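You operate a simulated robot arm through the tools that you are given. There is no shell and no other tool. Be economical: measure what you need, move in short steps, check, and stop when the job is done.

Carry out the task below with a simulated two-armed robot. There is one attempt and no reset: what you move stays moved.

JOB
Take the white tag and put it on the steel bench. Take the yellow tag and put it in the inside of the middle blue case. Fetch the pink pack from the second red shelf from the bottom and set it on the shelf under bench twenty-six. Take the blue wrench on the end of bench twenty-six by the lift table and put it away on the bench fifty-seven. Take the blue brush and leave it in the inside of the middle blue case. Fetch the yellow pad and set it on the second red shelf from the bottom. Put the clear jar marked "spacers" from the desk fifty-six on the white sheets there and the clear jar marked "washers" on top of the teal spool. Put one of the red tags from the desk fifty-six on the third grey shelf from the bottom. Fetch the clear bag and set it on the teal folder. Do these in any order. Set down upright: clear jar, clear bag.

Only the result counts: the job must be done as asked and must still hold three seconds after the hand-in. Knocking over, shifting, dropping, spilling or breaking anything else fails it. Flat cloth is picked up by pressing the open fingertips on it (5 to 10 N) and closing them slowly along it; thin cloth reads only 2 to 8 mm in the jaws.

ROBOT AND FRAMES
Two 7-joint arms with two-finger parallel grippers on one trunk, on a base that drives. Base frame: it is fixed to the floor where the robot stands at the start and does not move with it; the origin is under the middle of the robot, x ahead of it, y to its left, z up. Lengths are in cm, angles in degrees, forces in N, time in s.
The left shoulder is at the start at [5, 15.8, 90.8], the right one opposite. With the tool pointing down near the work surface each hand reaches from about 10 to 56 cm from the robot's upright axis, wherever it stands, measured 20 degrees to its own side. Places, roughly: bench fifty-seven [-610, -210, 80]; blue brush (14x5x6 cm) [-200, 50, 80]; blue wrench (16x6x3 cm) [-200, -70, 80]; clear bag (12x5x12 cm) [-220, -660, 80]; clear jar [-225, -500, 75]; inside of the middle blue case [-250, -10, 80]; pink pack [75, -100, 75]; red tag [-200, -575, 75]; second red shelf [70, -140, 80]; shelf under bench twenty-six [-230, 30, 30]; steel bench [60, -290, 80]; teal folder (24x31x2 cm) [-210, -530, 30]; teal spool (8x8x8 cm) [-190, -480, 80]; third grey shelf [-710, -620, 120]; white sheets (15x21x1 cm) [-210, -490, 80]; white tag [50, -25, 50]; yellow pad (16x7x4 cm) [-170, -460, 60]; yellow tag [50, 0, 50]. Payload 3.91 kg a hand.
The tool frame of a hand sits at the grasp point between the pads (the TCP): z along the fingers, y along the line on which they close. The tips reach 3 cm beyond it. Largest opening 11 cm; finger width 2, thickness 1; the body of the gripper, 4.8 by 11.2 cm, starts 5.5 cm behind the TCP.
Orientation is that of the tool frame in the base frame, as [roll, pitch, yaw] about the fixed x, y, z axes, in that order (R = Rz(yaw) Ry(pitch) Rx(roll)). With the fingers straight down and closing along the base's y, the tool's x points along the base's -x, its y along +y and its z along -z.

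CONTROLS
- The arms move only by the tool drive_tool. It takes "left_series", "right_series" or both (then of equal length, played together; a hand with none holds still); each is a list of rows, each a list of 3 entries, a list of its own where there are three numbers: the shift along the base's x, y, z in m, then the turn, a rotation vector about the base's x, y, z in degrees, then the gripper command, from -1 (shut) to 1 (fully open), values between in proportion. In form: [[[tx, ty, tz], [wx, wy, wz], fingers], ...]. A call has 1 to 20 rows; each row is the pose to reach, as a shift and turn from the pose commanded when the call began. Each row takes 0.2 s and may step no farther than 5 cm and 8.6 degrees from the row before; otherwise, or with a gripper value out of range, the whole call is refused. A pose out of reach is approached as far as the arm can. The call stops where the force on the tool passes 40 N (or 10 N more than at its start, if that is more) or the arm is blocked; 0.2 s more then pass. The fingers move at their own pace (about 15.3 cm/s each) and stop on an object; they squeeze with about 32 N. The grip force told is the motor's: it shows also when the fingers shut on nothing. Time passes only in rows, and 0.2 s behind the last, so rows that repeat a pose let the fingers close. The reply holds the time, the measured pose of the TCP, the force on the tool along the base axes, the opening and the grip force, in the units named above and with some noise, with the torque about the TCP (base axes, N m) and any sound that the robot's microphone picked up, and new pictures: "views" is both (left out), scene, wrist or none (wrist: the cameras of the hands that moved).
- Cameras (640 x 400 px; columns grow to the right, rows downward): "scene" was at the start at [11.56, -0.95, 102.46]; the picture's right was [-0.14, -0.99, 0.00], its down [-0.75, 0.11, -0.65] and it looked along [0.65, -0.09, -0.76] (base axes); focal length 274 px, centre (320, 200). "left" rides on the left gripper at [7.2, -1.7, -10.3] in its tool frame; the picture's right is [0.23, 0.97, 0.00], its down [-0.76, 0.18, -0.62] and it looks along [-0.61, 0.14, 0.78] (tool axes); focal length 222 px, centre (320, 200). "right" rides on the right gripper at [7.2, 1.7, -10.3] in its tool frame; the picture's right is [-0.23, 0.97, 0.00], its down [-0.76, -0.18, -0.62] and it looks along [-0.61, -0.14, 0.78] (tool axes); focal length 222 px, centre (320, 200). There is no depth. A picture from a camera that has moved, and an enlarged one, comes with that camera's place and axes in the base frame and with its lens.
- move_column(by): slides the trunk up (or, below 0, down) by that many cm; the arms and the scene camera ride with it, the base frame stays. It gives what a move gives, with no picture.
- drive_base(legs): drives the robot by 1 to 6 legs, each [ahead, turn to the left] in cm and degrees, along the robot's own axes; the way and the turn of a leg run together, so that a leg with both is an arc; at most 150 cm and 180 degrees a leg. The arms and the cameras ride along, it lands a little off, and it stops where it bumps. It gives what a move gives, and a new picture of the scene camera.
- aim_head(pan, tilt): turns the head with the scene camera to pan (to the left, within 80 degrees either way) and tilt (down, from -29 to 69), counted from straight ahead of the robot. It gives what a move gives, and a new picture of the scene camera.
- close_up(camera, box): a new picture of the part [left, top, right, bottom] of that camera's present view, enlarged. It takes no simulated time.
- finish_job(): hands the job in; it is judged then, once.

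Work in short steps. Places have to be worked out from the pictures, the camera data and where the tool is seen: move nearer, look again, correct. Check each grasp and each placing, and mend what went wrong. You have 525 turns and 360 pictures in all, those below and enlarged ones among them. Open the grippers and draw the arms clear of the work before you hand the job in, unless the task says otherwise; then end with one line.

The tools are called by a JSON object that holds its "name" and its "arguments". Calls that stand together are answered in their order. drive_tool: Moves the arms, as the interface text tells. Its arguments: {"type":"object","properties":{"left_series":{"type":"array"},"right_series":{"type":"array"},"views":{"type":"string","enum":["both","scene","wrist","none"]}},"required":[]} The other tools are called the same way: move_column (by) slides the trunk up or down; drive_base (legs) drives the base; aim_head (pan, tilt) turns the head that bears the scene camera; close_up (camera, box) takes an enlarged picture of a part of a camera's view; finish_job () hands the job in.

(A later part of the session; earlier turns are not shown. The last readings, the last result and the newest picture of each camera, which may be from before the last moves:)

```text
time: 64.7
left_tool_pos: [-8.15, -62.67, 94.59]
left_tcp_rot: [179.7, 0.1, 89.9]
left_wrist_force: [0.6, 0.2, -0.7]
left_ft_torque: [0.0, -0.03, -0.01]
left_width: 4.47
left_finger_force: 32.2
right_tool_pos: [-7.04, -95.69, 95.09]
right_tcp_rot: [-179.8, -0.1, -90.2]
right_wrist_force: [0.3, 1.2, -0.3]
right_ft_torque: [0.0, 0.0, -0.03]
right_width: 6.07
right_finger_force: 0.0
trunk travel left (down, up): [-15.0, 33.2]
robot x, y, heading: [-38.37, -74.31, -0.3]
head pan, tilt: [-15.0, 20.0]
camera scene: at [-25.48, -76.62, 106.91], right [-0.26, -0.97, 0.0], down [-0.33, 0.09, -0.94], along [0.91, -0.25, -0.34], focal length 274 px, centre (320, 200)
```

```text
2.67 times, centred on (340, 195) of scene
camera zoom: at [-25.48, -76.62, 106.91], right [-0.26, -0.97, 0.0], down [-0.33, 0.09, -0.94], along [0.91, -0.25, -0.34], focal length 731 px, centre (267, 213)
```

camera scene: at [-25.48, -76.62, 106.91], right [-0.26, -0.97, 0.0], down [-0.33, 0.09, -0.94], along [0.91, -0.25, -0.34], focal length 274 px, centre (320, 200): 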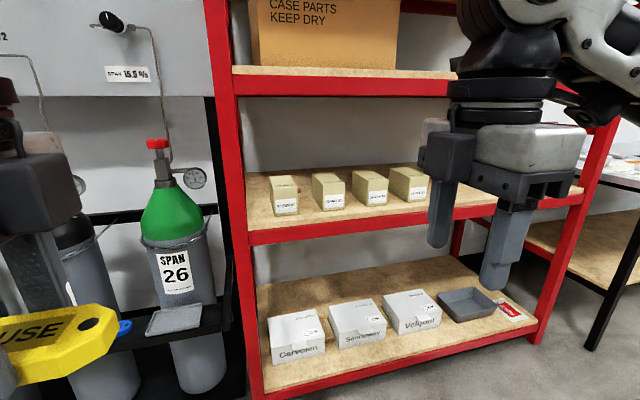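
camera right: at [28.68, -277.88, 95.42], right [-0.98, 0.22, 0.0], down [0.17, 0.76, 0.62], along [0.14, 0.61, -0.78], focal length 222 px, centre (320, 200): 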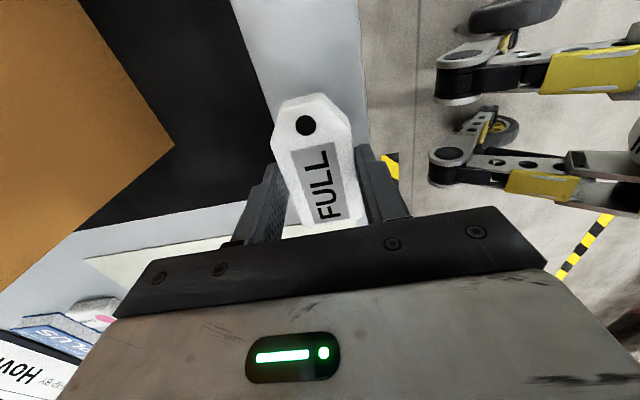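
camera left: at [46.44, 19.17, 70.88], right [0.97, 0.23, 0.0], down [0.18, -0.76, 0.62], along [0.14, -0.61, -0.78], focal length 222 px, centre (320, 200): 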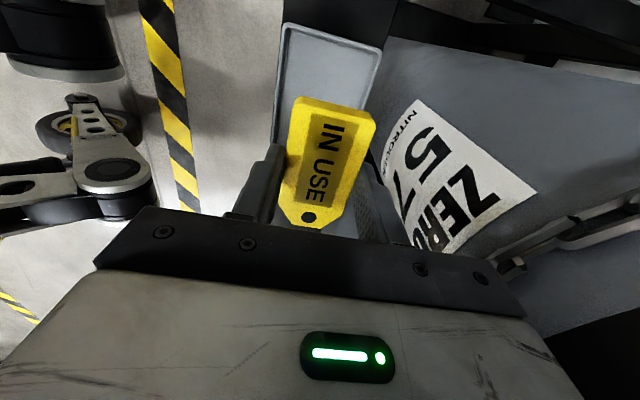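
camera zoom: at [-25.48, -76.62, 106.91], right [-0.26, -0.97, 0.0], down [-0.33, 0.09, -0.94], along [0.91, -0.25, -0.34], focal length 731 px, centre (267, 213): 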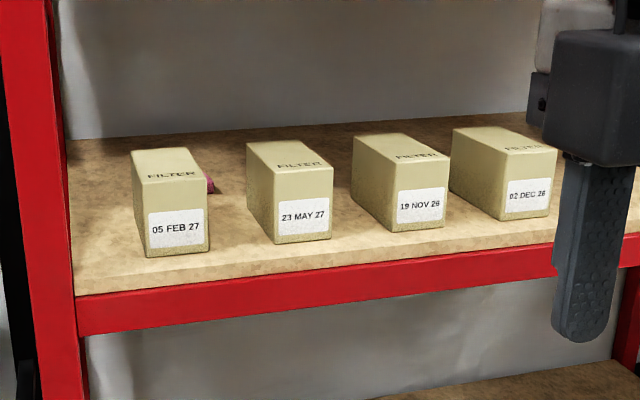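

The pack lies behind the first box, around [71,-94,76]. I tuck both hands in and go nearer for a better look from above.

{"name": "drive_tool", "arguments": {"right_series": [[[-0.04, 0, 0], [0, 0, 0], 0.1], [[-0.08, 0, 0], [0, 0, 0], 0.1], [[-0.1, 0, 0], [0, 0, 0], 0.1]], "left_series": [[[-0.04, 0, 0], [0, 0, 0], -1], [[-0.08, 0, 0], [0, 0, 0], -1], [[-0.12, 0, 0], [0, 0, 0], -1]], "views": "none"}}

{"name": "drive_base", "arguments": {"legs": [[38, 0]]}}

{"name": "aim_head", "arguments": {"pan": -15, "tilt": 35}}

```text
time: 65.5
left_tool_pos: [-20.1, -62.49, 94.68]
left_tcp_rot: [179.8, 0.1, 89.9]
left_wrist_force: [0.4, 0.4, -0.4]
left_ft_torque: [-0.05, 0.04, 0.0]
left_width: 4.48
left_finger_force: 31.8
right_tool_pos: [-16.98, -95.67, 94.99]
right_tcp_rot: [-180.0, 0.0, -90.2]
right_wrist_force: [0.6, -0.1, -0.7]
right_ft_torque: [0.02, -0.01, 0.0]
right_width: 6.03
right_finger_force: 0.0
trunk travel left (down, up): [-15.0, 33.2]
robot x, y, heading: [-38.09, -74.56, -0.1]
head pan, tilt: [-15.0, 20.0]
```

```text
time: 67.9
left_tool_pos: [18.32, -62.64, 94.84]
left_tcp_rot: [179.7, 0.2, 89.9]
left_wrist_force: [0.5, 0.1, -0.5]
left_ft_torque: [-0.01, 0.06, -0.01]
left_width: 4.49
left_finger_force: 31.9
right_tool_pos: [21.17, -95.66, 95.06]
right_tcp_rot: [-179.7, -0.1, -90.1]
right_wrist_force: [-0.5, 0.2, 0.0]
right_ft_torque: [0.04, 0.0, -0.01]
right_width: 6.06
right_finger_force: 0.0
trunk travel left (down, up): [-15.0, 33.2]
robot x, y, heading: [-0.3, -74.2, 0.2]
head pan, tilt: [-15.0, 20.0]
camera scene: at [12.83, -76.68, 106.92], right [-0.26, -0.97, 0.0], down [-0.33, 0.09, -0.94], along [0.91, -0.24, -0.34], focal length 274 px, centre (320, 200)
```

scene: 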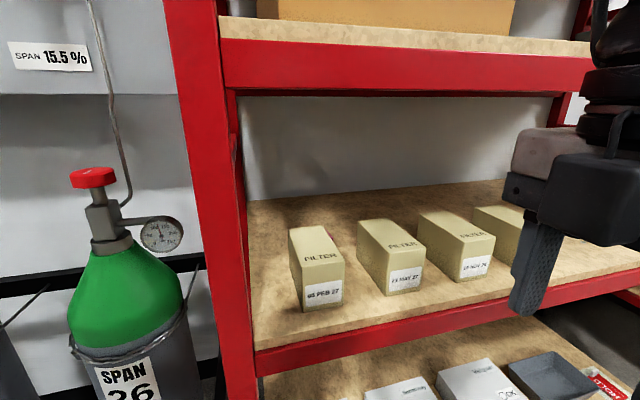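

```text
time: 68.7
left_tool_pos: [18.15, -62.6, 94.78]
left_tcp_rot: [179.7, 0.0, 89.8]
left_wrist_force: [-0.2, -0.1, 0.4]
left_ft_torque: [0.01, 0.01, -0.01]
left_width: 4.49
left_finger_force: 31.8
right_tool_pos: [21.38, -95.78, 95.04]
right_tcp_rot: [-179.8, 0.0, -90.2]
right_wrist_force: [-0.1, -0.4, -0.6]
right_ft_torque: [0.01, -0.02, -0.01]
right_width: 6.05
right_finger_force: 0.1
trunk travel left (down, up): [-15.0, 33.2]
robot x, y, heading: [0.1, -74.33, -0.0]
head pan, tilt: [-15.0, 35.0]
camera scene: at [12.35, -76.55, 104.54], right [-0.26, -0.97, 0.0], down [-0.55, 0.15, -0.82], along [0.79, -0.21, -0.57], focal length 274 px, centre (320, 200)
```

scene: 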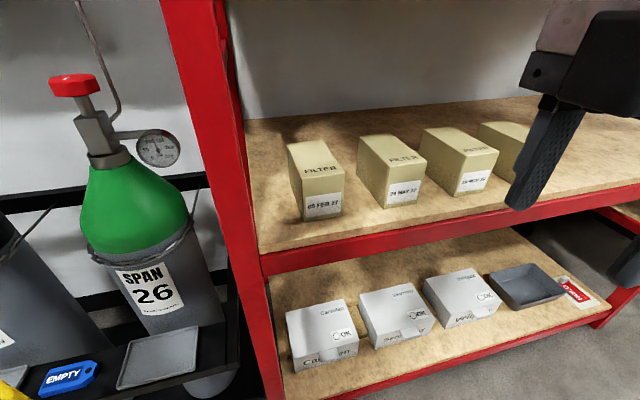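

The pack is hidden from the head. I tip the right hand forward and put it into the opening at z≈96, so its camera looks left-forward behind the boxes.

{"name": "drive_tool", "arguments": {"right_series": [[[0.02, 0, 0], [0, -8.5, 0], 0.1], [[0.04, 0, 0], [0, -17, 0], 0.1], [[0.07, 0, 0], [0, -25.5, 0], 0.1], [[0.1, -0.01, 0], [0, -34, 0], 0.1], [[0.13, -0.01, 0], [0, -42.5, 0], 0.1], [[0.16, -0.02, 0], [0, -51, 0], -0.5], [[0.19, -0.03, 0], [0, -59.5, 0], -1], [[0.22, -0.04, 0], [0, -68, 0], -1], [[0.24, -0.05, 0], [0, -75, 0], -1], [[0.26, -0.06, 0], [0, -80, 0], -1]], "views": "both"}}

```text
time: 70.9
left_tool_pos: [18.21, -62.51, 94.77]
left_tcp_rot: [179.7, 0.1, 90.0]
left_wrist_force: [0.3, -0.3, 0.3]
left_ft_torque: [-0.03, 0.0, -0.01]
left_width: 4.5
left_finger_force: 31.9
right_tool_pos: [47.17, -101.74, 94.87]
right_tcp_rot: [-99.7, -0.1, -90.0]
right_wrist_force: [0.2, -0.3, 0.6]
right_ft_torque: [0.01, -0.01, -0.03]
right_width: 0.0
right_finger_force: 32.0
trunk travel left (down, up): [-15.0, 33.2]
robot x, y, heading: [0.13, -74.23, -0.2]
head pan, tilt: [-15.0, 35.0]
camera scene: at [12.34, -76.55, 104.54], right [-0.26, -0.97, 0.0], down [-0.55, 0.15, -0.82], along [0.79, -0.21, -0.57], focal length 274 px, centre (320, 200)
camera right: at [36.85, -109.0, 94.94], right [-0.16, 0.23, -0.96], down [-0.59, 0.76, 0.28], along [0.79, 0.61, 0.01], focal length 222 px, centre (320, 200)
```

scene: 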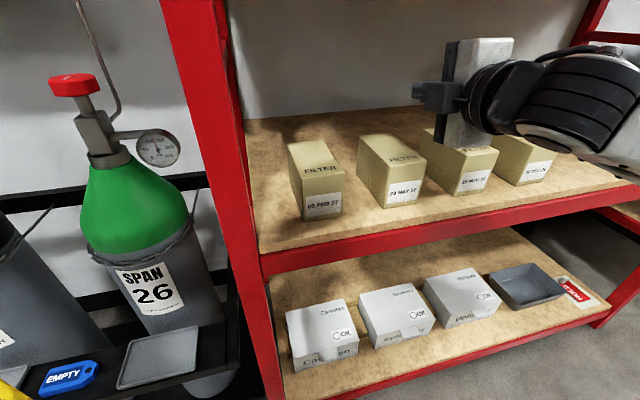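
right: 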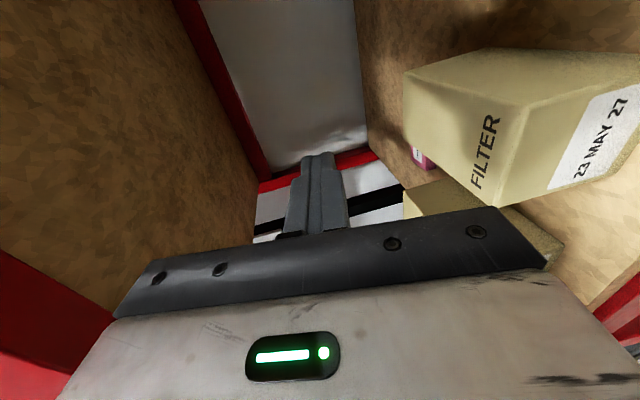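

I glimpse the pink pack between box 2 and box 1. Moving the hand further in and rolling the view for a clearer look.

{"name": "drive_tool", "arguments": {"right_series": [[[0.04, 0, 0.005], [0, 6, 0], -1], [[0.08, 0, 0.01], [0, 12, 0], -1], [[0.12, 0.01, 0.01], [0, 12, 0], -1], [[0.15, 0.02, 0.01], [0, 12, 0], -1]], "views": "both"}}

```text
time: 71.9
left_tool_pos: [18.28, -62.64, 94.73]
left_tcp_rot: [179.8, 0.1, 89.9]
left_wrist_force: [0.2, 0.3, -0.5]
left_ft_torque: [-0.03, 0.0, 0.04]
left_width: 4.48
left_finger_force: 31.7
right_tool_pos: [62.28, -99.69, 95.95]
right_tcp_rot: [-111.9, 0.1, -89.9]
right_wrist_force: [-0.7, -0.1, 0.6]
right_ft_torque: [0.01, 0.0, 0.0]
right_width: 0.02
right_finger_force: 31.9
trunk travel left (down, up): [-15.0, 33.2]
robot x, y, heading: [-0.1, -74.7, 0.2]
head pan, tilt: [-15.0, 35.0]
camera scene: at [12.35, -76.55, 104.53], right [-0.26, -0.97, 0.0], down [-0.55, 0.15, -0.82], along [0.79, -0.21, -0.57], focal length 274 px, centre (320, 200)
camera right: at [52.13, -106.96, 98.12], right [-0.36, 0.23, -0.9], down [-0.51, 0.76, 0.4], along [0.78, 0.61, -0.16], focal length 222 px, centre (320, 200)
```

scene: 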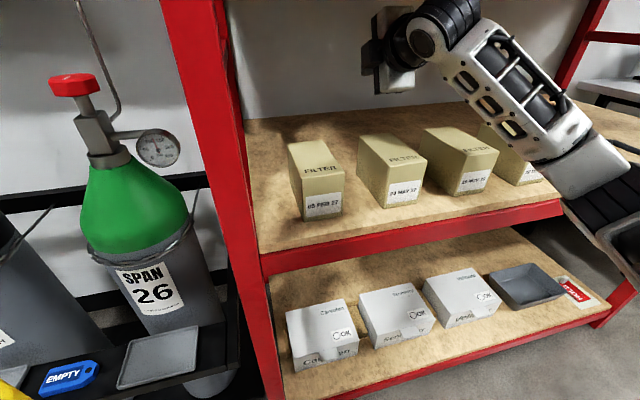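
right: 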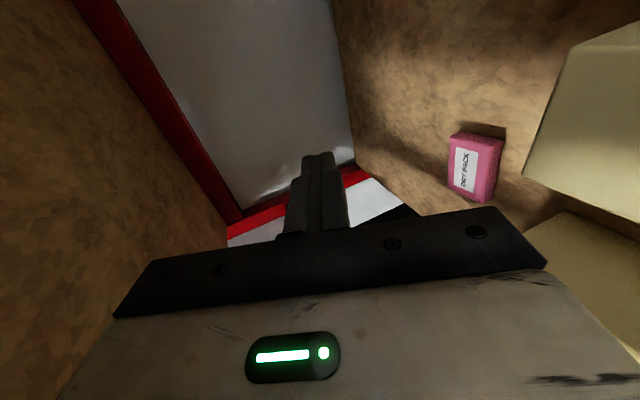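

Now the pink pack is clearly visible. Zoom for its corners.

{"name": "close_up", "arguments": {"camera": "right", "box": [380, 90, 620, 240]}}

```text
2.67 times, centred on (500, 165) of right
camera zoom: at [52.13, -106.96, 98.12], right [-0.36, 0.23, -0.9], down [-0.51, 0.76, 0.4], along [0.78, 0.61, -0.16], focal length 592 px, centre (-160, 293)
```

zoom: 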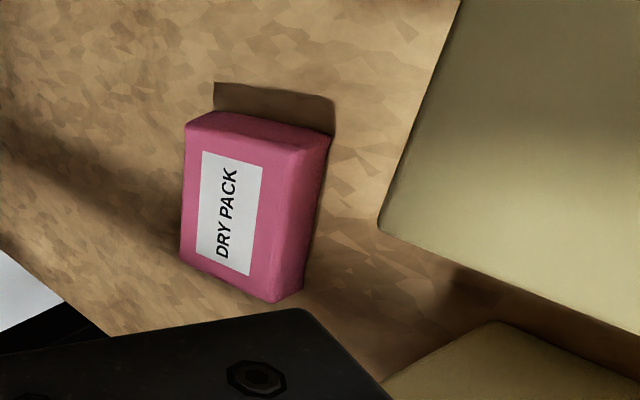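

Pack top face spans about x 65.5–70.7, y -86 to -93.5, top z≈76, with ~5 cm free behind the boxes. I'll withdraw, set the hand to close along y, then tilt it 30° forward to reach over the boxes.

{"name": "drive_tool", "arguments": {"right_series": [[[-0.05, 0, 0], [0, 0, 0], -1], [[-0.1, 0, 0], [0, 0, 0], -1], [[-0.15, 0, 0], [0, 0, 0], -1], [[-0.2, 0, 0], [0, 8, 0], -1], [[-0.24, 0, 0], [0, 16, 0], -1], [[-0.28, 0, 0], [0, 24, 0], -1], [[-0.31, 0, 0], [0, 32, 0], -1], [[-0.33, 0, 0], [0, 40, 0], -1], [[-0.34, 0, 0], [0, 48, 0], -1], [[-0.35, 0, 0], [0, 56, 0], -1], [[-0.36, 0, 0], [0, 62, 0], -1], [[-0.36, 0, 0], [0, 68, 0], -1]], "views": "none"}}

{"name": "drive_tool", "arguments": {"right_series": [[[0, 0, 0], [0, 0, -8.5], -1], [[0, 0, 0], [0, 0, -17], -1], [[0, 0, 0], [0, 0, -25.5], -1], [[0, 0, 0], [0, 0, -34], 0], [[0, 0, 0], [0, 0, -42.5], 0.5], [[0, 0, 0], [0, 0, -51], 0.7], [[0, 0, 0], [0, 0, -59.5], 0.7], [[0, 0, 0], [0, 0, -68], 0.7], [[0, 0, 0], [0, 0, -76.5], 0.7], [[0, 0, 0], [0, 0, -84], 0.7], [[0, 0, 0], [0, 0, -90], 0.7]], "views": "none"}}

{"name": "drive_base", "arguments": {"legs": [[9, 0]]}}

```text
time: 74.5
left_tool_pos: [18.3, -62.64, 94.72]
left_tcp_rot: [179.7, 0.1, 89.9]
left_wrist_force: [-0.3, -0.1, -0.7]
left_ft_torque: [-0.03, -0.01, 0.03]
left_width: 4.48
left_finger_force: 32.2
right_tool_pos: [26.29, -99.82, 95.85]
right_tcp_rot: [-179.8, 0.1, -90.1]
right_wrist_force: [0.3, -0.2, 0.3]
right_ft_torque: [0.01, -0.01, 0.03]
right_width: 0.0
right_finger_force: 31.8
trunk travel left (down, up): [-15.0, 33.2]
robot x, y, heading: [-0.16, -74.21, -0.0]
head pan, tilt: [-15.0, 35.0]
```

```text
time: 76.9
left_tool_pos: [18.32, -62.66, 94.7]
left_tcp_rot: [179.7, 0.1, 89.8]
left_wrist_force: [-0.2, -0.7, 0.1]
left_ft_torque: [0.0, 0.03, -0.05]
left_width: 4.46
left_finger_force: 32.0
right_tool_pos: [26.37, -99.73, 96.13]
right_tcp_rot: [-179.8, -0.1, 179.8]
right_wrist_force: [0.3, 0.0, -0.1]
right_ft_torque: [-0.01, -0.02, 0.03]
right_width: 9.35
right_finger_force: 0.1
trunk travel left (down, up): [-15.0, 33.2]
robot x, y, heading: [0.22, -74.67, -0.1]
head pan, tilt: [-15.0, 35.0]
```

```text
time: 78.0
left_tool_pos: [27.17, -62.61, 94.75]
left_tcp_rot: [179.7, 0.1, 89.9]
left_wrist_force: [0.1, 0.0, 0.1]
left_ft_torque: [-0.01, 0.0, 0.0]
left_width: 4.47
left_finger_force: 32.1
right_tool_pos: [35.31, -99.68, 95.99]
right_tcp_rot: [-179.9, 0.1, 179.9]
right_wrist_force: [-0.2, 0.3, 0.3]
right_ft_torque: [0.01, 0.02, -0.05]
right_width: 9.35
right_finger_force: 0.1
trunk travel left (down, up): [-15.0, 33.2]
robot x, y, heading: [8.91, -74.81, -0.2]
head pan, tilt: [-15.0, 35.0]
camera scene: at [21.29, -76.57, 104.53], right [-0.26, -0.97, 0.0], down [-0.55, 0.15, -0.82], along [0.79, -0.21, -0.57], focal length 274 px, centre (320, 200)
```

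scene: 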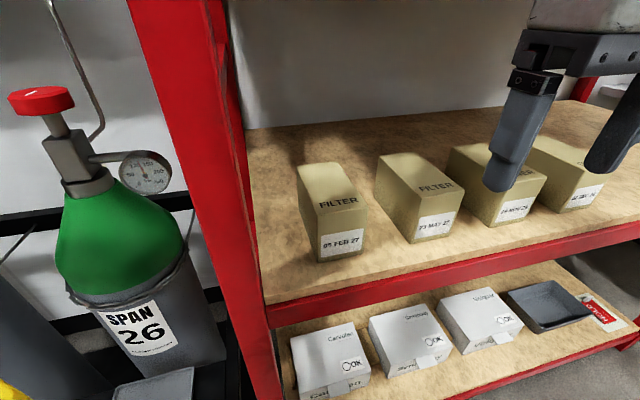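

Box 1's back is at x≈62.5. I tilt the hand, thread it in through the opening above box 1 at y≈-89.7.

{"name": "drive_tool", "arguments": {"right_series": [[[0.02, 0.01, 0], [0, -8, 0], 0.8], [[0.04, 0.02, 0], [0, -16, 0], 0.8], [[0.06, 0.03, 0], [0, -24, 0], 0.8], [[0.08, 0.04, 0], [0, -32, 0], 0.8], [[0.1, 0.05, 0], [0, -40, 0], 0.8], [[0.12, 0.06, -0.005], [0, -48, 0], 0.8], [[0.14, 0.07, -0.01], [0, -56, 0], 0.8], [[0.16, 0.08, -0.01], [0, -64, 0], 0.8], [[0.18, 0.09, -0.01], [0, -64, 0], 0.8], [[0.2, 0.1, -0.01], [0, -64, 0], 0.8]], "views": "both"}}

```text
time: 80.2
left_tool_pos: [27.12, -62.62, 94.75]
left_tcp_rot: [179.6, 0.0, 89.9]
left_wrist_force: [0.3, -0.7, -0.7]
left_ft_torque: [-0.01, 0.0, -0.01]
left_width: 4.49
left_finger_force: 31.8
right_tool_pos: [55.35, -89.69, 94.87]
right_tcp_rot: [-179.9, 64.1, 179.9]
right_wrist_force: [0.3, -1.1, -0.8]
right_ft_torque: [0.01, -0.03, -0.01]
right_width: 9.94
right_finger_force: 0.0
trunk travel left (down, up): [-15.0, 33.2]
robot x, y, heading: [9.37, -75.26, -0.0]
head pan, tilt: [-15.0, 35.0]
camera scene: at [21.29, -76.57, 104.54], right [-0.26, -0.97, 0.0], down [-0.55, 0.15, -0.82], along [0.79, -0.21, -0.57], focal length 274 px, centre (320, 200)
camera right: at [42.88, -88.0, 92.9], right [0.1, 0.97, 0.2], down [-0.23, -0.18, 0.96], along [0.97, -0.14, 0.2], focal length 222 px, centre (320, 200)
```

scene: 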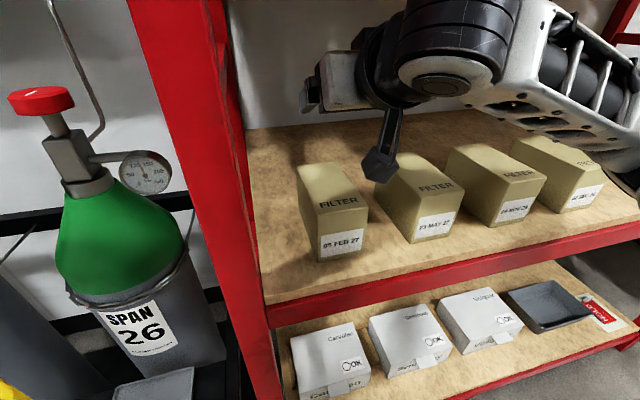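
right: 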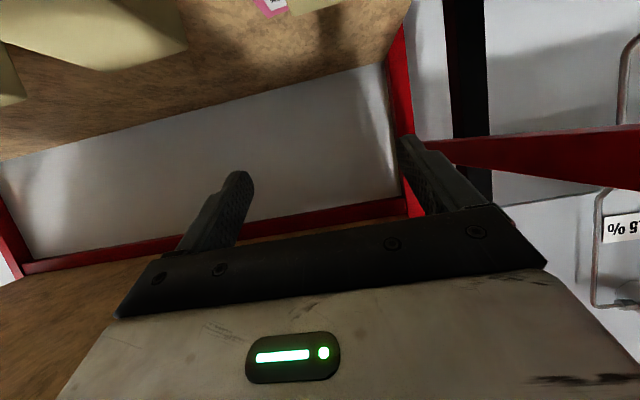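

Hand is inside the opening and the pack's far corner shows where expected. I advance 14 cm, then stand the hand up to 20° tilt behind the boxes.

{"name": "drive_tool", "arguments": {"right_series": [[[0.035, 0, 0], [0, 0, 0], 0.8], [[0.07, 0, 0], [0, 0, 0], 0.8], [[0.105, 0, 0], [0, 0, 0], 0.8], [[0.13, 0, -0.01], [0, 7, 0], 0.8], [[0.135, 0, -0.03], [0, 14, 0], 0.8], [[0.135, 0, -0.05], [0, 21, 0], 0.8], [[0.133, 0, -0.075], [0, 28, 0], 0.8], [[0.132, 0, -0.1], [0, 35, 0], 0.8], [[0.13, 0, -0.115], [0, 41, 0], 0.8]], "views": "both"}}

```text
time: 82.2
left_tool_pos: [26.79, -62.57, 94.95]
left_tcp_rot: [179.4, 0.1, 89.9]
left_wrist_force: [-0.5, -0.1, 0.2]
left_ft_torque: [0.0, 0.0, 0.03]
left_width: 4.49
left_finger_force: 31.5
right_tool_pos: [67.91, -89.89, 84.61]
right_tcp_rot: [-179.8, 23.9, 179.7]
right_wrist_force: [-1.0, 0.7, -0.2]
right_ft_torque: [0.0, 0.03, 0.01]
right_width: 9.89
right_finger_force: 0.0
trunk travel left (down, up): [-15.0, 33.2]
robot x, y, heading: [8.79, -74.23, -0.2]
head pan, tilt: [-15.0, 35.0]
camera scene: at [20.81, -76.57, 104.74], right [-0.26, -0.97, 0.0], down [-0.55, 0.15, -0.82], along [0.79, -0.21, -0.57], focal length 274 px, centre (320, 200)
camera right: at [57.22, -88.09, 91.01], right [0.21, 0.97, 0.09], down [0.44, -0.18, 0.88], along [0.87, -0.15, -0.47], focal length 222 px, centre (320, 200)
```

scene: 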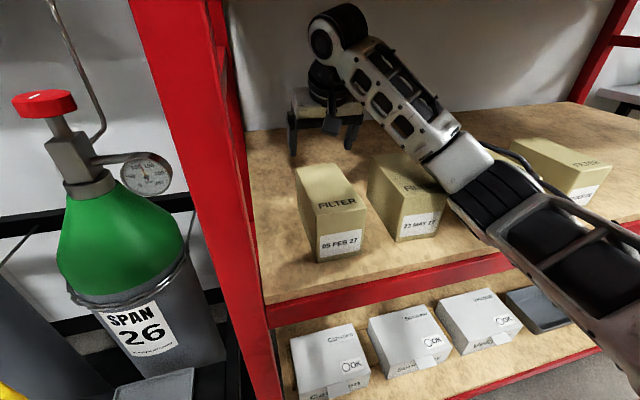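
right: 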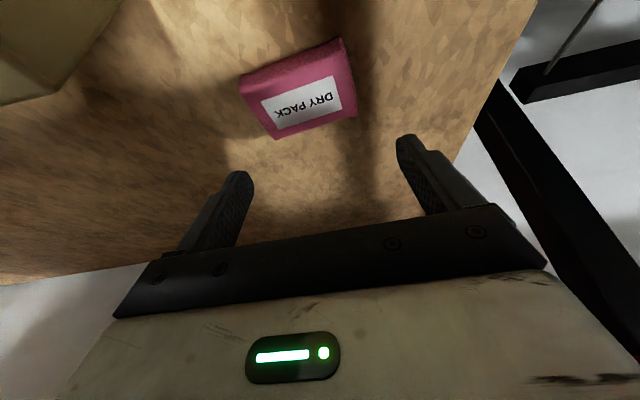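

Pack centre is about [68.3,-90.6]. My forearm rides low over boxes 2 and 3, so I raise the trunk in small steps while lowering the hand equally, to lift the elbow.

{"name": "drive_tool", "arguments": {"right_series": [[[0, -0.003, -0.01], [0, 0, 0], 0.8], [[0, -0.006, -0.02], [0, 0, 0], 0.8]], "views": "none"}}

{"name": "move_column", "arguments": {"by": 3}}

{"name": "drive_tool", "arguments": {"right_series": [[[0, 0, -0.015], [0, 0, 0], 0.8], [[0, 0, -0.03], [0, 0, 0], 0.8]], "views": "none"}}

{"name": "move_column", "arguments": {"by": 3}}

{"name": "drive_tool", "arguments": {"right_series": [[[0, 0, -0.015], [0, 0, 0], 0.8], [[0, 0, -0.03], [0, 0, 0], 0.8]], "views": "both"}}

```text
time: 83.0
left_tool_pos: [26.74, -62.26, 94.74]
left_tcp_rot: [179.2, 0.3, 89.8]
left_wrist_force: [0.4, -0.3, -1.1]
left_ft_torque: [-0.02, 0.0, 0.0]
left_width: 4.47
left_finger_force: 32.8
right_tool_pos: [68.18, -90.15, 84.95]
right_tcp_rot: [-180.0, 26.8, 179.8]
right_wrist_force: [-0.6, -0.7, -0.4]
right_ft_torque: [0.0, -0.03, -0.01]
right_width: 9.92
right_finger_force: 0.0
trunk travel left (down, up): [-15.0, 33.2]
robot x, y, heading: [8.92, -74.55, -0.1]
head pan, tilt: [-15.0, 35.0]
stopped in row 2 (right hand): the arm was blocked; the commanded pose is now the measured one
```

```text
time: 83.7
left_tool_pos: [27.24, -62.62, 97.6]
left_tcp_rot: [179.7, 0.1, 89.8]
left_wrist_force: [-0.9, 0.7, -0.4]
left_ft_torque: [0.03, 0.01, -0.01]
left_width: 4.48
left_finger_force: 32.5
right_tool_pos: [68.48, -90.15, 86.31]
right_tcp_rot: [-180.0, 25.1, 180.0]
right_wrist_force: [0.5, -0.5, 0.3]
right_ft_torque: [-0.03, 0.03, 0.0]
right_width: 9.9
right_finger_force: 0.0
trunk travel left (down, up): [-18.0, 30.2]
robot x, y, heading: [8.78, -74.78, -0.2]
head pan, tilt: [-15.0, 35.0]
```

```text
time: 84.3
left_tool_pos: [27.31, -62.62, 97.82]
left_tcp_rot: [179.6, 0.1, 89.9]
left_wrist_force: [-0.1, -0.2, -0.2]
left_ft_torque: [-0.03, 0.01, -0.01]
left_width: 4.45
left_finger_force: 32.4
right_tool_pos: [68.56, -90.16, 83.81]
right_tcp_rot: [180.0, 25.3, 179.9]
right_wrist_force: [0.1, -0.3, 0.5]
right_ft_torque: [-0.02, 0.03, 0.0]
right_width: 9.89
right_finger_force: 0.1
trunk travel left (down, up): [-18.0, 30.2]
robot x, y, heading: [8.66, -74.55, -0.1]
head pan, tilt: [-15.0, 35.0]
```

```text
time: 85.1
left_tool_pos: [27.16, -62.7, 100.76]
left_tcp_rot: [179.7, 0.1, 89.9]
left_wrist_force: [-0.3, -0.2, -0.6]
left_ft_torque: [-0.01, 0.02, -0.01]
left_width: 4.5
left_finger_force: 32.3
right_tool_pos: [68.42, -90.22, 86.53]
right_tcp_rot: [179.9, 25.2, -180.0]
right_wrist_force: [-0.1, 0.3, 1.3]
right_ft_torque: [0.0, -0.01, -0.03]
right_width: 9.9
right_finger_force: 0.0
trunk travel left (down, up): [-21.0, 27.2]
robot x, y, heading: [8.82, -74.33, -0.0]
head pan, tilt: [-15.0, 35.0]
```

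```text
time: 85.7
left_tool_pos: [27.23, -62.63, 100.71]
left_tcp_rot: [179.6, 0.1, 89.8]
left_wrist_force: [-0.4, 1.2, -0.5]
left_ft_torque: [0.04, 0.0, 0.0]
left_width: 4.51
left_finger_force: 31.8
right_tool_pos: [68.52, -90.25, 83.45]
right_tcp_rot: [179.8, 25.3, 180.0]
right_wrist_force: [-0.6, -0.2, -0.7]
right_ft_torque: [-0.01, 0.0, -0.02]
right_width: 9.9
right_finger_force: 0.0
trunk travel left (down, up): [-21.0, 27.2]
robot x, y, heading: [8.72, -74.58, -0.1]
head pan, tilt: [-15.0, 35.0]
camera scene: at [21.28, -76.54, 110.54], right [-0.26, -0.97, 0.0], down [-0.55, 0.15, -0.82], along [0.79, -0.21, -0.57], focal length 274 px, centre (320, 200)
camera right: at [57.63, -88.51, 89.65], right [0.21, 0.97, 0.1], down [0.42, -0.18, 0.89], along [0.88, -0.14, -0.45], focal length 222 px, centre (320, 200)
```

scene: 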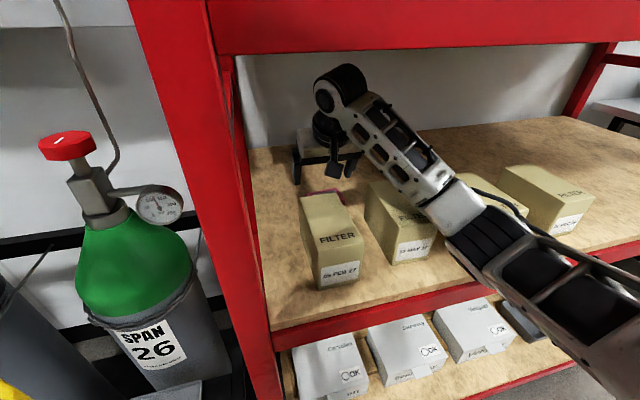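
right: 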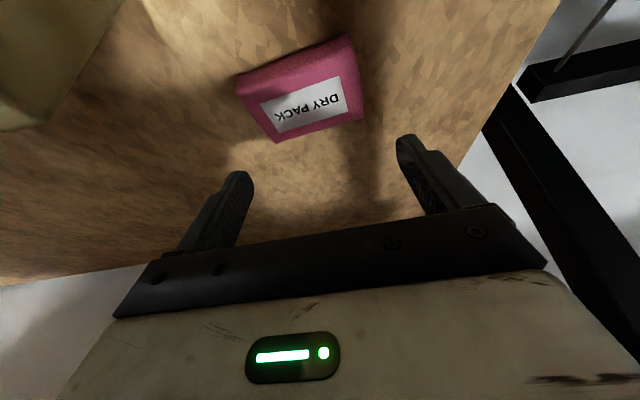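

The arm had been blocked (forearm likely on the shelf rail); with the trunk 6 cm higher it moves freely. I continue raising the trunk and lowering the hand.

{"name": "move_column", "arguments": {"by": 3}}

{"name": "drive_tool", "arguments": {"right_series": [[[0, 0, -0.015], [0, 0, 0], 0.8], [[0, -0.003, -0.03], [0, 3, 0], 0.8]], "views": "none"}}

{"name": "move_column", "arguments": {"by": 3}}

{"name": "drive_tool", "arguments": {"right_series": [[[0, 0, -0.015], [0, 0, 0], 0.8], [[0, 0, -0.03], [0, 0, 0], 0.8]], "views": "scene"}}

```text
time: 86.4
left_tool_pos: [27.3, -62.7, 103.8]
left_tcp_rot: [179.7, 0.1, 89.9]
left_wrist_force: [0.1, 1.0, -1.2]
left_ft_torque: [0.01, -0.01, -0.02]
left_width: 4.48
left_finger_force: 32.2
right_tool_pos: [68.46, -90.25, 86.45]
right_tcp_rot: [179.9, 25.3, -179.9]
right_wrist_force: [-0.1, -1.5, -0.2]
right_ft_torque: [-0.01, -0.02, -0.04]
right_width: 9.89
right_finger_force: 0.0
trunk travel left (down, up): [-24.0, 24.2]
robot x, y, heading: [8.78, -74.11, 0.1]
head pan, tilt: [-15.0, 35.0]
```

```text
time: 87.0
left_tool_pos: [27.23, -62.55, 103.78]
left_tcp_rot: [179.7, 0.1, 89.8]
left_wrist_force: [-1.2, -0.8, 0.2]
left_ft_torque: [0.04, -0.02, 0.02]
left_width: 4.53
left_finger_force: 31.7
right_tool_pos: [68.65, -90.41, 83.55]
right_tcp_rot: [-179.9, 22.2, -180.0]
right_wrist_force: [0.4, 0.4, 0.8]
right_ft_torque: [0.04, 0.0, -0.01]
right_width: 9.89
right_finger_force: 0.1
trunk travel left (down, up): [-24.0, 24.2]
robot x, y, heading: [8.52, -74.44, 0.2]
head pan, tilt: [-15.0, 35.0]
```

```text
time: 87.8
left_tool_pos: [27.17, -62.57, 106.71]
left_tcp_rot: [179.7, 0.1, 89.9]
left_wrist_force: [0.1, -0.3, -0.4]
left_ft_torque: [0.01, 0.0, 0.04]
left_width: 4.49
left_finger_force: 32.6
right_tool_pos: [68.58, -90.53, 86.49]
right_tcp_rot: [-179.9, 22.2, 180.0]
right_wrist_force: [0.2, 0.1, 0.7]
right_ft_torque: [-0.02, 0.01, -0.01]
right_width: 9.87
right_finger_force: 0.0
trunk travel left (down, up): [-27.0, 21.2]
robot x, y, heading: [9.02, -74.49, -0.2]
head pan, tilt: [-15.0, 35.0]
```

```text
time: 88.4
left_tool_pos: [27.2, -62.53, 106.75]
left_tcp_rot: [179.7, 0.0, 89.9]
left_wrist_force: [-0.3, 0.0, -0.7]
left_ft_torque: [0.01, 0.0, -0.02]
left_width: 4.49
left_finger_force: 32.7
right_tool_pos: [68.47, -90.5, 83.4]
right_tcp_rot: [179.9, 22.3, 179.9]
right_wrist_force: [-0.7, 0.0, -0.5]
right_ft_torque: [0.0, -0.01, -0.01]
right_width: 9.91
right_finger_force: 0.1
trunk travel left (down, up): [-27.0, 21.2]
robot x, y, heading: [8.91, -74.46, -0.0]
head pan, tilt: [-15.0, 35.0]
camera scene: at [21.28, -76.54, 116.54], right [-0.26, -0.97, 0.0], down [-0.55, 0.15, -0.82], along [0.79, -0.21, -0.57], focal length 274 px, centre (320, 200)
```

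scene: 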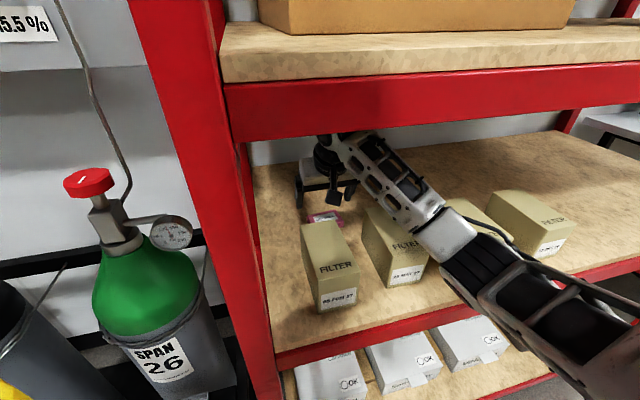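

Pack is visible under the hand. I lower in steps toward TCP z≈77.3.

{"name": "drive_tool", "arguments": {"right_series": [[[0, 0, -0.015], [0, 0, 0], 0.8], [[0, 0, -0.03], [0, 0, 0], 0.8], [[0, 0, -0.04], [0, 0, 0], 0.8]], "views": "both"}}

```text
time: 89.2
left_tool_pos: [27.26, -62.65, 106.73]
left_tcp_rot: [179.7, 0.1, 89.9]
left_wrist_force: [-0.1, 0.2, 0.2]
left_ft_torque: [0.03, 0.01, 0.0]
left_width: 4.49
left_finger_force: 31.8
right_tool_pos: [68.41, -90.62, 79.49]
right_tcp_rot: [180.0, 22.3, 179.9]
right_wrist_force: [0.2, 0.6, -0.4]
right_ft_torque: [-0.02, -0.03, 0.03]
right_width: 9.9
right_finger_force: 0.2
trunk travel left (down, up): [-27.0, 21.2]
robot x, y, heading: [8.96, -74.44, -0.1]
head pan, tilt: [-15.0, 35.0]
camera scene: at [21.28, -76.54, 116.54], right [-0.26, -0.97, 0.0], down [-0.55, 0.15, -0.82], along [0.79, -0.21, -0.57], focal length 274 px, centre (320, 200)
camera right: at [57.96, -88.82, 86.23], right [0.21, 0.97, 0.09], down [0.47, -0.18, 0.86], along [0.86, -0.14, -0.49], focal length 222 px, centre (320, 200)
```

scene: 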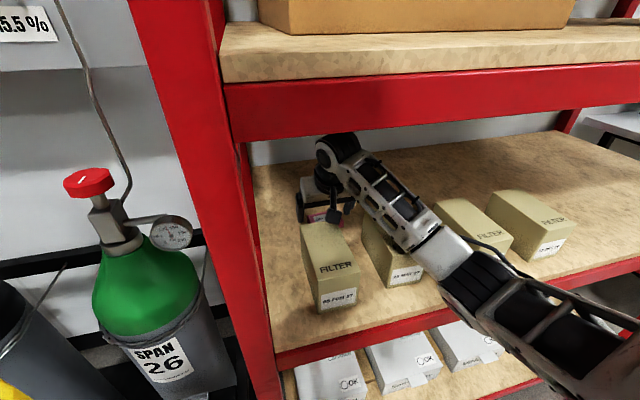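
right: 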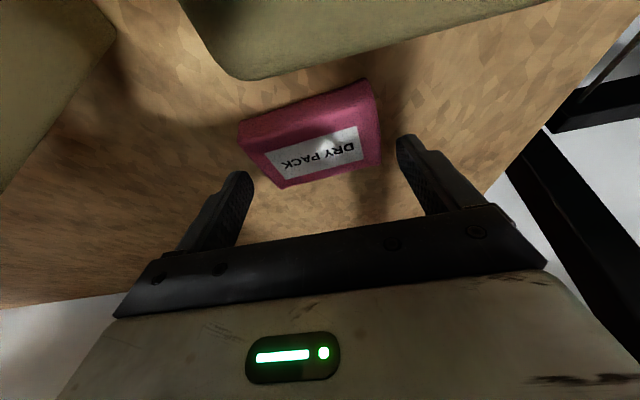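

The pack is centred between the fingers. I lower the last 2 cm slowly.

{"name": "drive_tool", "arguments": {"right_series": [[[0.003, 0.001, -0.006], [0, 0, 0], 0.8], [[0.006, 0.002, -0.012], [0, 0, 0], 0.8], [[0.006, 0.002, -0.017], [0, 0, 0], 0.8], [[0.006, 0.002, -0.021], [0, 0, 0], 0.8]], "views": "none"}}

```text
time: 89.9
left_tool_pos: [27.08, -62.7, 106.68]
left_tcp_rot: [179.6, 0.0, 89.9]
left_wrist_force: [0.7, -0.3, -0.9]
left_ft_torque: [0.01, -0.03, -0.01]
left_width: 4.48
left_finger_force: 32.5
right_tool_pos: [69.04, -90.27, 79.15]
right_tcp_rot: [180.0, 22.9, 180.0]
right_wrist_force: [-9.0, 0.3, 13.2]
right_ft_torque: [-0.72, 0.3, -0.57]
right_width: 9.91
right_finger_force: 0.1
trunk travel left (down, up): [-27.0, 21.2]
robot x, y, heading: [8.81, -74.24, 0.1]
head pan, tilt: [-15.0, 35.0]
stopped in row 3 (right hand): the force on the tool passed its limit at 46 N (the readings are from after the stop); the commanded pose is now the measured one
```

Touch on the right finger's side at tip z≈76. Let me look.

{"name": "close_up", "arguments": {"camera": "right", "box": [150, 50, 470, 250]}}

{"name": "close_up", "arguments": {"camera": "scene", "box": [260, 110, 420, 250]}}

```text
2.00 times, centred on (310, 150) of right
camera zoom: at [58.38, -88.6, 85.76], right [0.21, 0.97, 0.09], down [0.46, -0.18, 0.87], along [0.86, -0.14, -0.48], focal length 444 px, centre (340, 300)
```

zoom: 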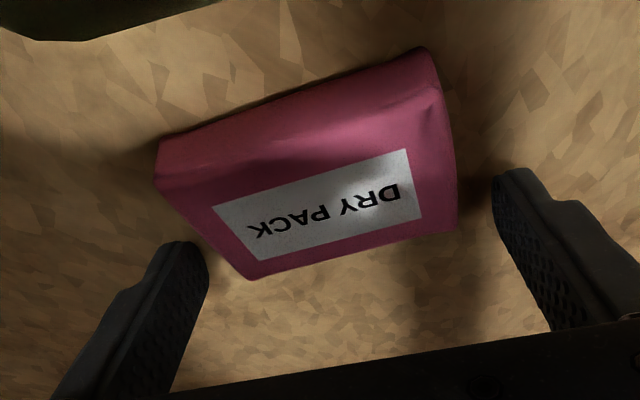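

```text
2.86 times, centred on (340, 180) of scene
camera zoom: at [21.02, -76.49, 116.57], right [-0.26, -0.97, 0.0], down [-0.55, 0.15, -0.82], along [0.79, -0.21, -0.57], focal length 783 px, centre (263, 257)
```

zoom: 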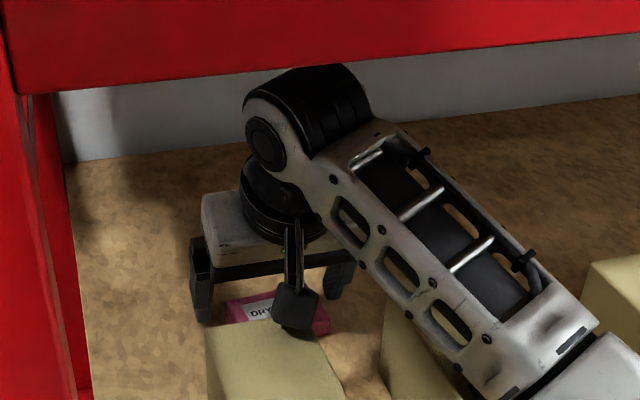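

Right finger may be on the pack's corner. I lift 1 cm, open fully, shift 0.4 cm to -y and lower again gently.

{"name": "drive_tool", "arguments": {"right_series": [[[0, 0, 0.008], [0, -0.7, 0], 0.8], [[0, -0.004, 0.008], [0, -0.7, 0], 1], [[0, -0.004, 0.002], [0, -0.7, 0], 1], [[0, -0.004, -0.003], [0, -0.7, 0], 1]], "views": "none"}}

{"name": "drive_tool", "arguments": {"right_series": [[[0, 0, -0.003], [0, 0, 0], 1], [[0, 0, -0.006], [0, 0, 0], 1]], "views": "wrist"}}

```text
time: 90.9
left_tool_pos: [27.03, -62.68, 106.9]
left_tcp_rot: [179.6, 0.1, 89.9]
left_wrist_force: [-0.1, -0.8, -0.6]
left_ft_torque: [-0.02, -0.01, 0.02]
left_width: 4.51
left_finger_force: 32.1
right_tool_pos: [69.23, -90.85, 79.17]
right_tcp_rot: [179.9, 23.9, 179.9]
right_wrist_force: [4.5, -3.9, 35.1]
right_ft_torque: [0.62, 4.48, 0.53]
right_width: 10.99
right_finger_force: 0.0
trunk travel left (down, up): [-27.0, 21.2]
robot x, y, heading: [8.91, -73.9, 0.2]
head pan, tilt: [-15.0, 35.0]
```

```text
time: 91.3
left_tool_pos: [27.07, -62.49, 106.72]
left_tcp_rot: [179.7, 0.1, 89.9]
left_wrist_force: [-0.6, -0.8, -0.3]
left_ft_torque: [-0.03, -0.01, 0.03]
left_width: 4.47
left_finger_force: 31.9
right_tool_pos: [69.43, -90.61, 79.35]
right_tcp_rot: [179.7, 24.4, 179.9]
right_wrist_force: [-4.3, 0.4, 17.1]
right_ft_torque: [0.17, 1.69, 0.1]
right_width: 10.99
right_finger_force: 0.0
trunk travel left (down, up): [-27.0, 21.2]
robot x, y, heading: [8.75, -74.48, 0.2]
head pan, tilt: [-15.0, 35.0]
stopped in row 1 (right hand): the force on the tool passed its limit at 49 N (the readings are from after the stop); the commanded pose is now the measured one
camera right: at [58.54, -89.04, 85.68], right [0.21, 0.97, 0.1], down [0.44, -0.18, 0.88], along [0.87, -0.14, -0.46], focal length 222 px, centre (320, 200)
```

right: 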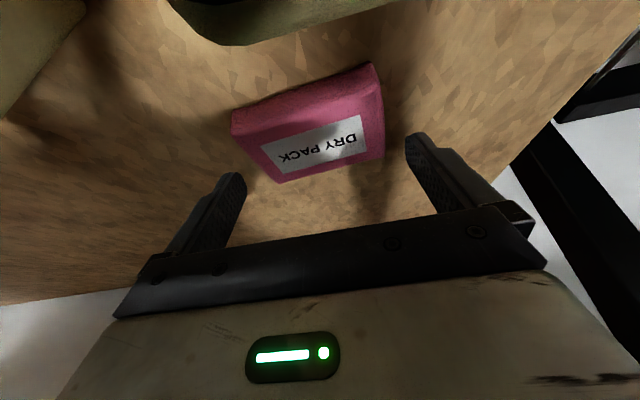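

The torque shows contact ~12 cm behind the TCP: the camera bracket under the hand is resting on box 1's top. I lift off, and check how much farther the base can go forward so I can use a steeper hand.

{"name": "drive_tool", "arguments": {"right_series": [[[0, 0, 0.01], [0, 0, 0], 1], [[0, 0, 0.02], [0, 0, 0], 1], [[0, 0, 0.03], [0, 0, 0], 1]], "views": "scene"}}

{"name": "aim_head", "arguments": {"pan": 0, "tilt": 69}}

```text
time: 92.1
left_tool_pos: [27.14, -62.66, 106.74]
left_tcp_rot: [179.7, 0.1, 89.9]
left_wrist_force: [0.5, -0.7, -1.0]
left_ft_torque: [0.0, 0.03, -0.01]
left_width: 4.48
left_finger_force: 31.7
right_tool_pos: [69.34, -90.73, 81.91]
right_tcp_rot: [179.9, 24.0, 179.8]
right_wrist_force: [-0.2, 1.2, 0.0]
right_ft_torque: [0.0, -0.01, 0.01]
right_width: 11.0
right_finger_force: 0.1
trunk travel left (down, up): [-27.0, 21.2]
robot x, y, heading: [8.8, -74.38, -0.1]
head pan, tilt: [-15.0, 35.0]
camera scene: at [21.24, -76.56, 116.53], right [-0.26, -0.97, 0.0], down [-0.55, 0.15, -0.82], along [0.79, -0.21, -0.57], focal length 274 px, centre (320, 200)
```

scene: 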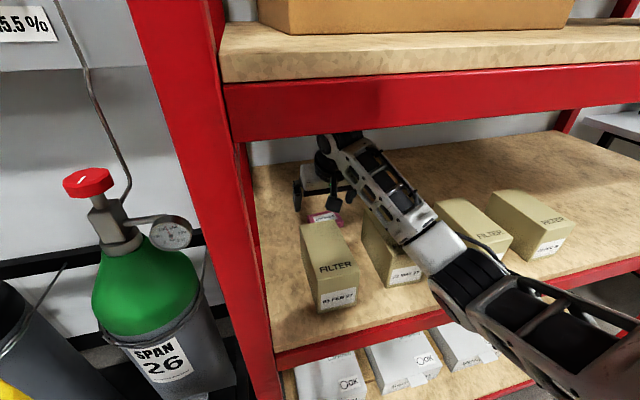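

```text
time: 93.0
left_tool_pos: [27.15, -62.59, 106.68]
left_tcp_rot: [179.8, 0.1, 90.0]
left_wrist_force: [0.7, -0.1, 0.0]
left_ft_torque: [-0.01, -0.02, -0.02]
left_width: 4.48
left_finger_force: 31.5
right_tool_pos: [69.36, -90.7, 81.92]
right_tcp_rot: [179.8, 24.0, 179.8]
right_wrist_force: [-0.1, 0.6, -0.1]
right_ft_torque: [0.0, 0.04, 0.03]
right_width: 11.0
right_finger_force: 0.0
trunk travel left (down, up): [-27.0, 21.2]
robot x, y, heading: [8.7, -74.37, -0.1]
head pan, tilt: [0.0, 68.8]
camera scene: at [18.34, -74.28, 112.17], right [0.0, -1.0, 0.0], down [-0.93, 0.0, -0.36], along [0.36, 0.0, -0.93], focal length 274 px, centre (320, 200)
```

scene: 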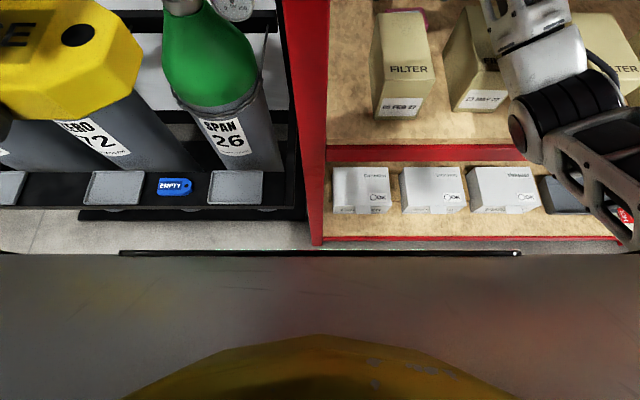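

There are about 7 cm between base and rack, so I drive 4 cm ahead, then bring the hand to ~10° tilt above the pack.

{"name": "drive_base", "arguments": {"legs": [[4, 0]]}}

{"name": "drive_tool", "arguments": {"right_series": [[[-0.015, 0, 0], [0, 5, 0], 1], [[-0.03, 0, -0.003], [0, 10, 0], 1], [[-0.042, 0, -0.006], [0, 14, 0], 1], [[-0.042, 0, -0.008], [0, 14, 0], 1]], "views": "wrist"}}

{"name": "aim_head", "arguments": {"pan": -15, "tilt": 35}}

```text
time: 94.1
left_tool_pos: [30.67, -62.71, 106.67]
left_tcp_rot: [179.8, 0.2, 90.0]
left_wrist_force: [0.1, 0.2, -1.0]
left_ft_torque: [-0.02, 0.0, 0.03]
left_width: 4.48
left_finger_force: 32.1
right_tool_pos: [72.79, -90.8, 82.02]
right_tcp_rot: [179.7, 24.1, 179.8]
right_wrist_force: [-0.2, -0.6, -0.8]
right_ft_torque: [-0.02, 0.02, -0.02]
right_width: 10.99
right_finger_force: 0.1
trunk travel left (down, up): [-27.0, 21.2]
robot x, y, heading: [12.26, -74.55, -0.0]
head pan, tilt: [0.0, 68.8]
stopped in leg 1: the robot was blocked; the commanded pose is now the measured one
camera scene: at [21.75, -74.28, 112.16], right [0.0, -1.0, 0.0], down [-0.93, 0.0, -0.36], along [0.36, 0.0, -0.93], focal length 274 px, centre (320, 200)
```

scene: 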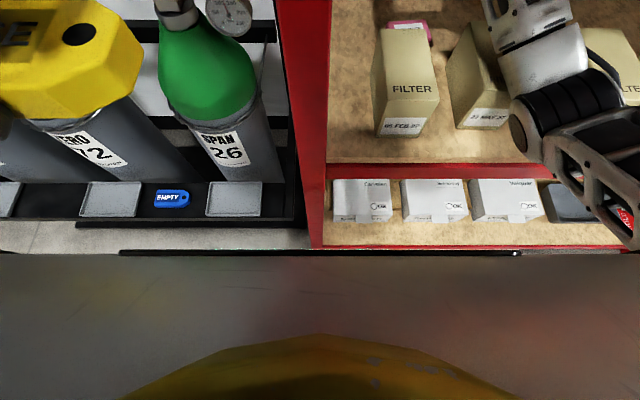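

```text
time: 95.1
left_tool_pos: [30.58, -62.63, 106.62]
left_tcp_rot: [179.8, 0.1, 89.9]
left_wrist_force: [0.7, 0.2, -0.7]
left_ft_torque: [0.01, -0.02, 0.02]
left_width: 4.49
left_finger_force: 32.2
right_tool_pos: [68.66, -90.89, 81.26]
right_tcp_rot: [179.8, 10.0, 179.8]
right_wrist_force: [0.2, 0.1, -0.4]
right_ft_torque: [0.0, 0.05, 0.0]
right_width: 11.0
right_finger_force: 0.0
trunk travel left (down, up): [-27.0, 21.2]
robot x, y, heading: [11.92, -74.26, 0.0]
head pan, tilt: [0.0, 68.8]
camera right: at [59.75, -89.13, 90.1], right [0.23, 0.97, 0.04], down [0.64, -0.18, 0.75], along [0.73, -0.14, -0.66], focal length 222 px, centre (320, 200)
```

right: 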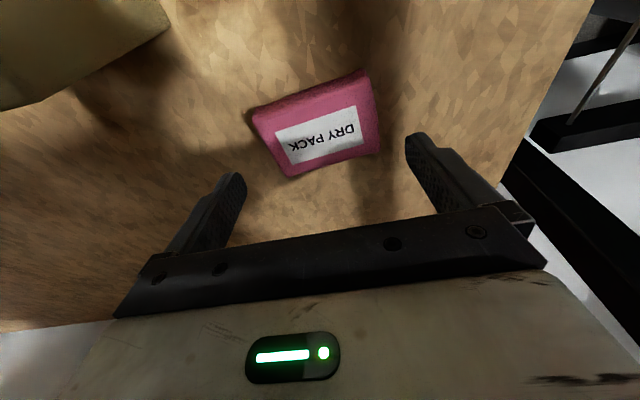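

```text
time: 96.0
left_tool_pos: [30.6, -62.66, 106.8]
left_tcp_rot: [179.9, 0.0, 90.0]
left_wrist_force: [0.3, -0.3, -1.3]
left_ft_torque: [-0.02, -0.05, 0.0]
left_width: 4.48
left_finger_force: 32.0
right_tool_pos: [68.68, -90.78, 81.3]
right_tcp_rot: [179.8, 10.2, 179.8]
right_wrist_force: [-0.5, 0.0, -0.6]
right_ft_torque: [0.04, 0.02, -0.04]
right_width: 11.01
right_finger_force: 0.1
trunk travel left (down, up): [-27.0, 21.2]
robot x, y, heading: [12.59, -74.55, 0.0]
head pan, tilt: [-15.0, 35.0]
camera scene: at [24.64, -76.57, 116.53], right [-0.26, -0.97, 0.0], down [-0.55, 0.15, -0.82], along [0.79, -0.21, -0.57], focal length 274 px, centre (320, 200)
```

scene: 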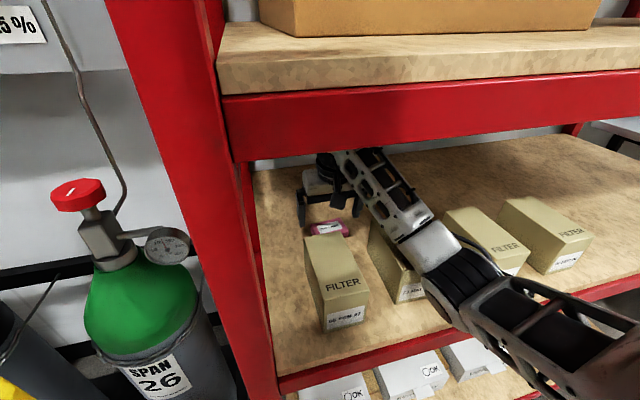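

Hand is at 10° tilt above the pack; base touched the rack lightly and stopped. I lower slowly.

{"name": "drive_tool", "arguments": {"right_series": [[[-0.003, 0.003, -0.01], [0, 0, 0], 1], [[-0.003, 0.003, -0.02], [0, 0, 0], 1], [[-0.003, 0.003, -0.026], [0, 0, 0], 1]], "views": "none"}}

{"name": "drive_tool", "arguments": {"right_series": [[[0, 0, -0.004], [0, 0, 0], 1], [[0, 0, -0.008], [0, 0, 0], 1]], "views": "wrist"}}

```text
time: 96.8
left_tool_pos: [30.03, -62.46, 106.98]
left_tcp_rot: [179.4, 0.2, 89.8]
left_wrist_force: [0.4, 0.5, -0.2]
left_ft_torque: [0.0, -0.01, 0.02]
left_width: 4.49
left_finger_force: 32.5
right_tool_pos: [68.31, -90.66, 80.32]
right_tcp_rot: [179.9, 11.8, 179.7]
right_wrist_force: [-0.4, 0.8, 0.1]
right_ft_torque: [-0.04, -0.01, 0.01]
right_width: 11.0
right_finger_force: 0.2
trunk travel left (down, up): [-27.0, 21.2]
robot x, y, heading: [12.18, -74.13, -0.1]
head pan, tilt: [-15.0, 35.0]
```

```text
time: 97.5
left_tool_pos: [29.77, -62.35, 106.8]
left_tcp_rot: [179.2, 0.3, 89.8]
left_wrist_force: [1.0, -0.4, -0.4]
left_ft_torque: [0.0, 0.0, 0.03]
left_width: 4.49
left_finger_force: 32.1
right_tool_pos: [68.37, -90.57, 80.08]
right_tcp_rot: [-179.9, 12.3, 179.7]
right_wrist_force: [0.2, 0.6, -0.2]
right_ft_torque: [0.0, -0.01, 0.0]
right_width: 11.0
right_finger_force: 0.0
trunk travel left (down, up): [-27.0, 21.2]
robot x, y, heading: [12.11, -74.09, -0.0]
head pan, tilt: [-15.0, 35.0]
camera right: at [59.18, -88.83, 88.53], right [0.23, 0.97, 0.05], down [0.61, -0.18, 0.77], along [0.76, -0.15, -0.63], focal length 222 px, centre (320, 200)
```

right: 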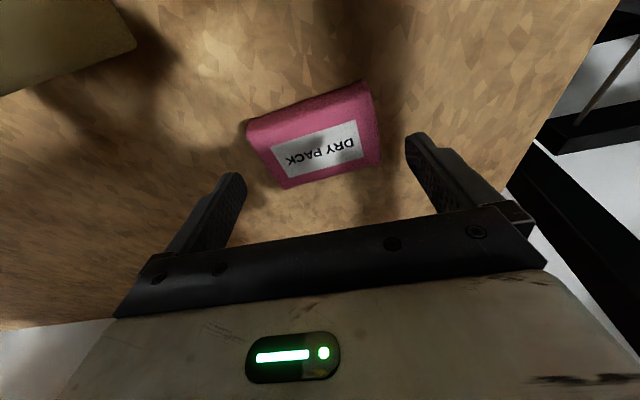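

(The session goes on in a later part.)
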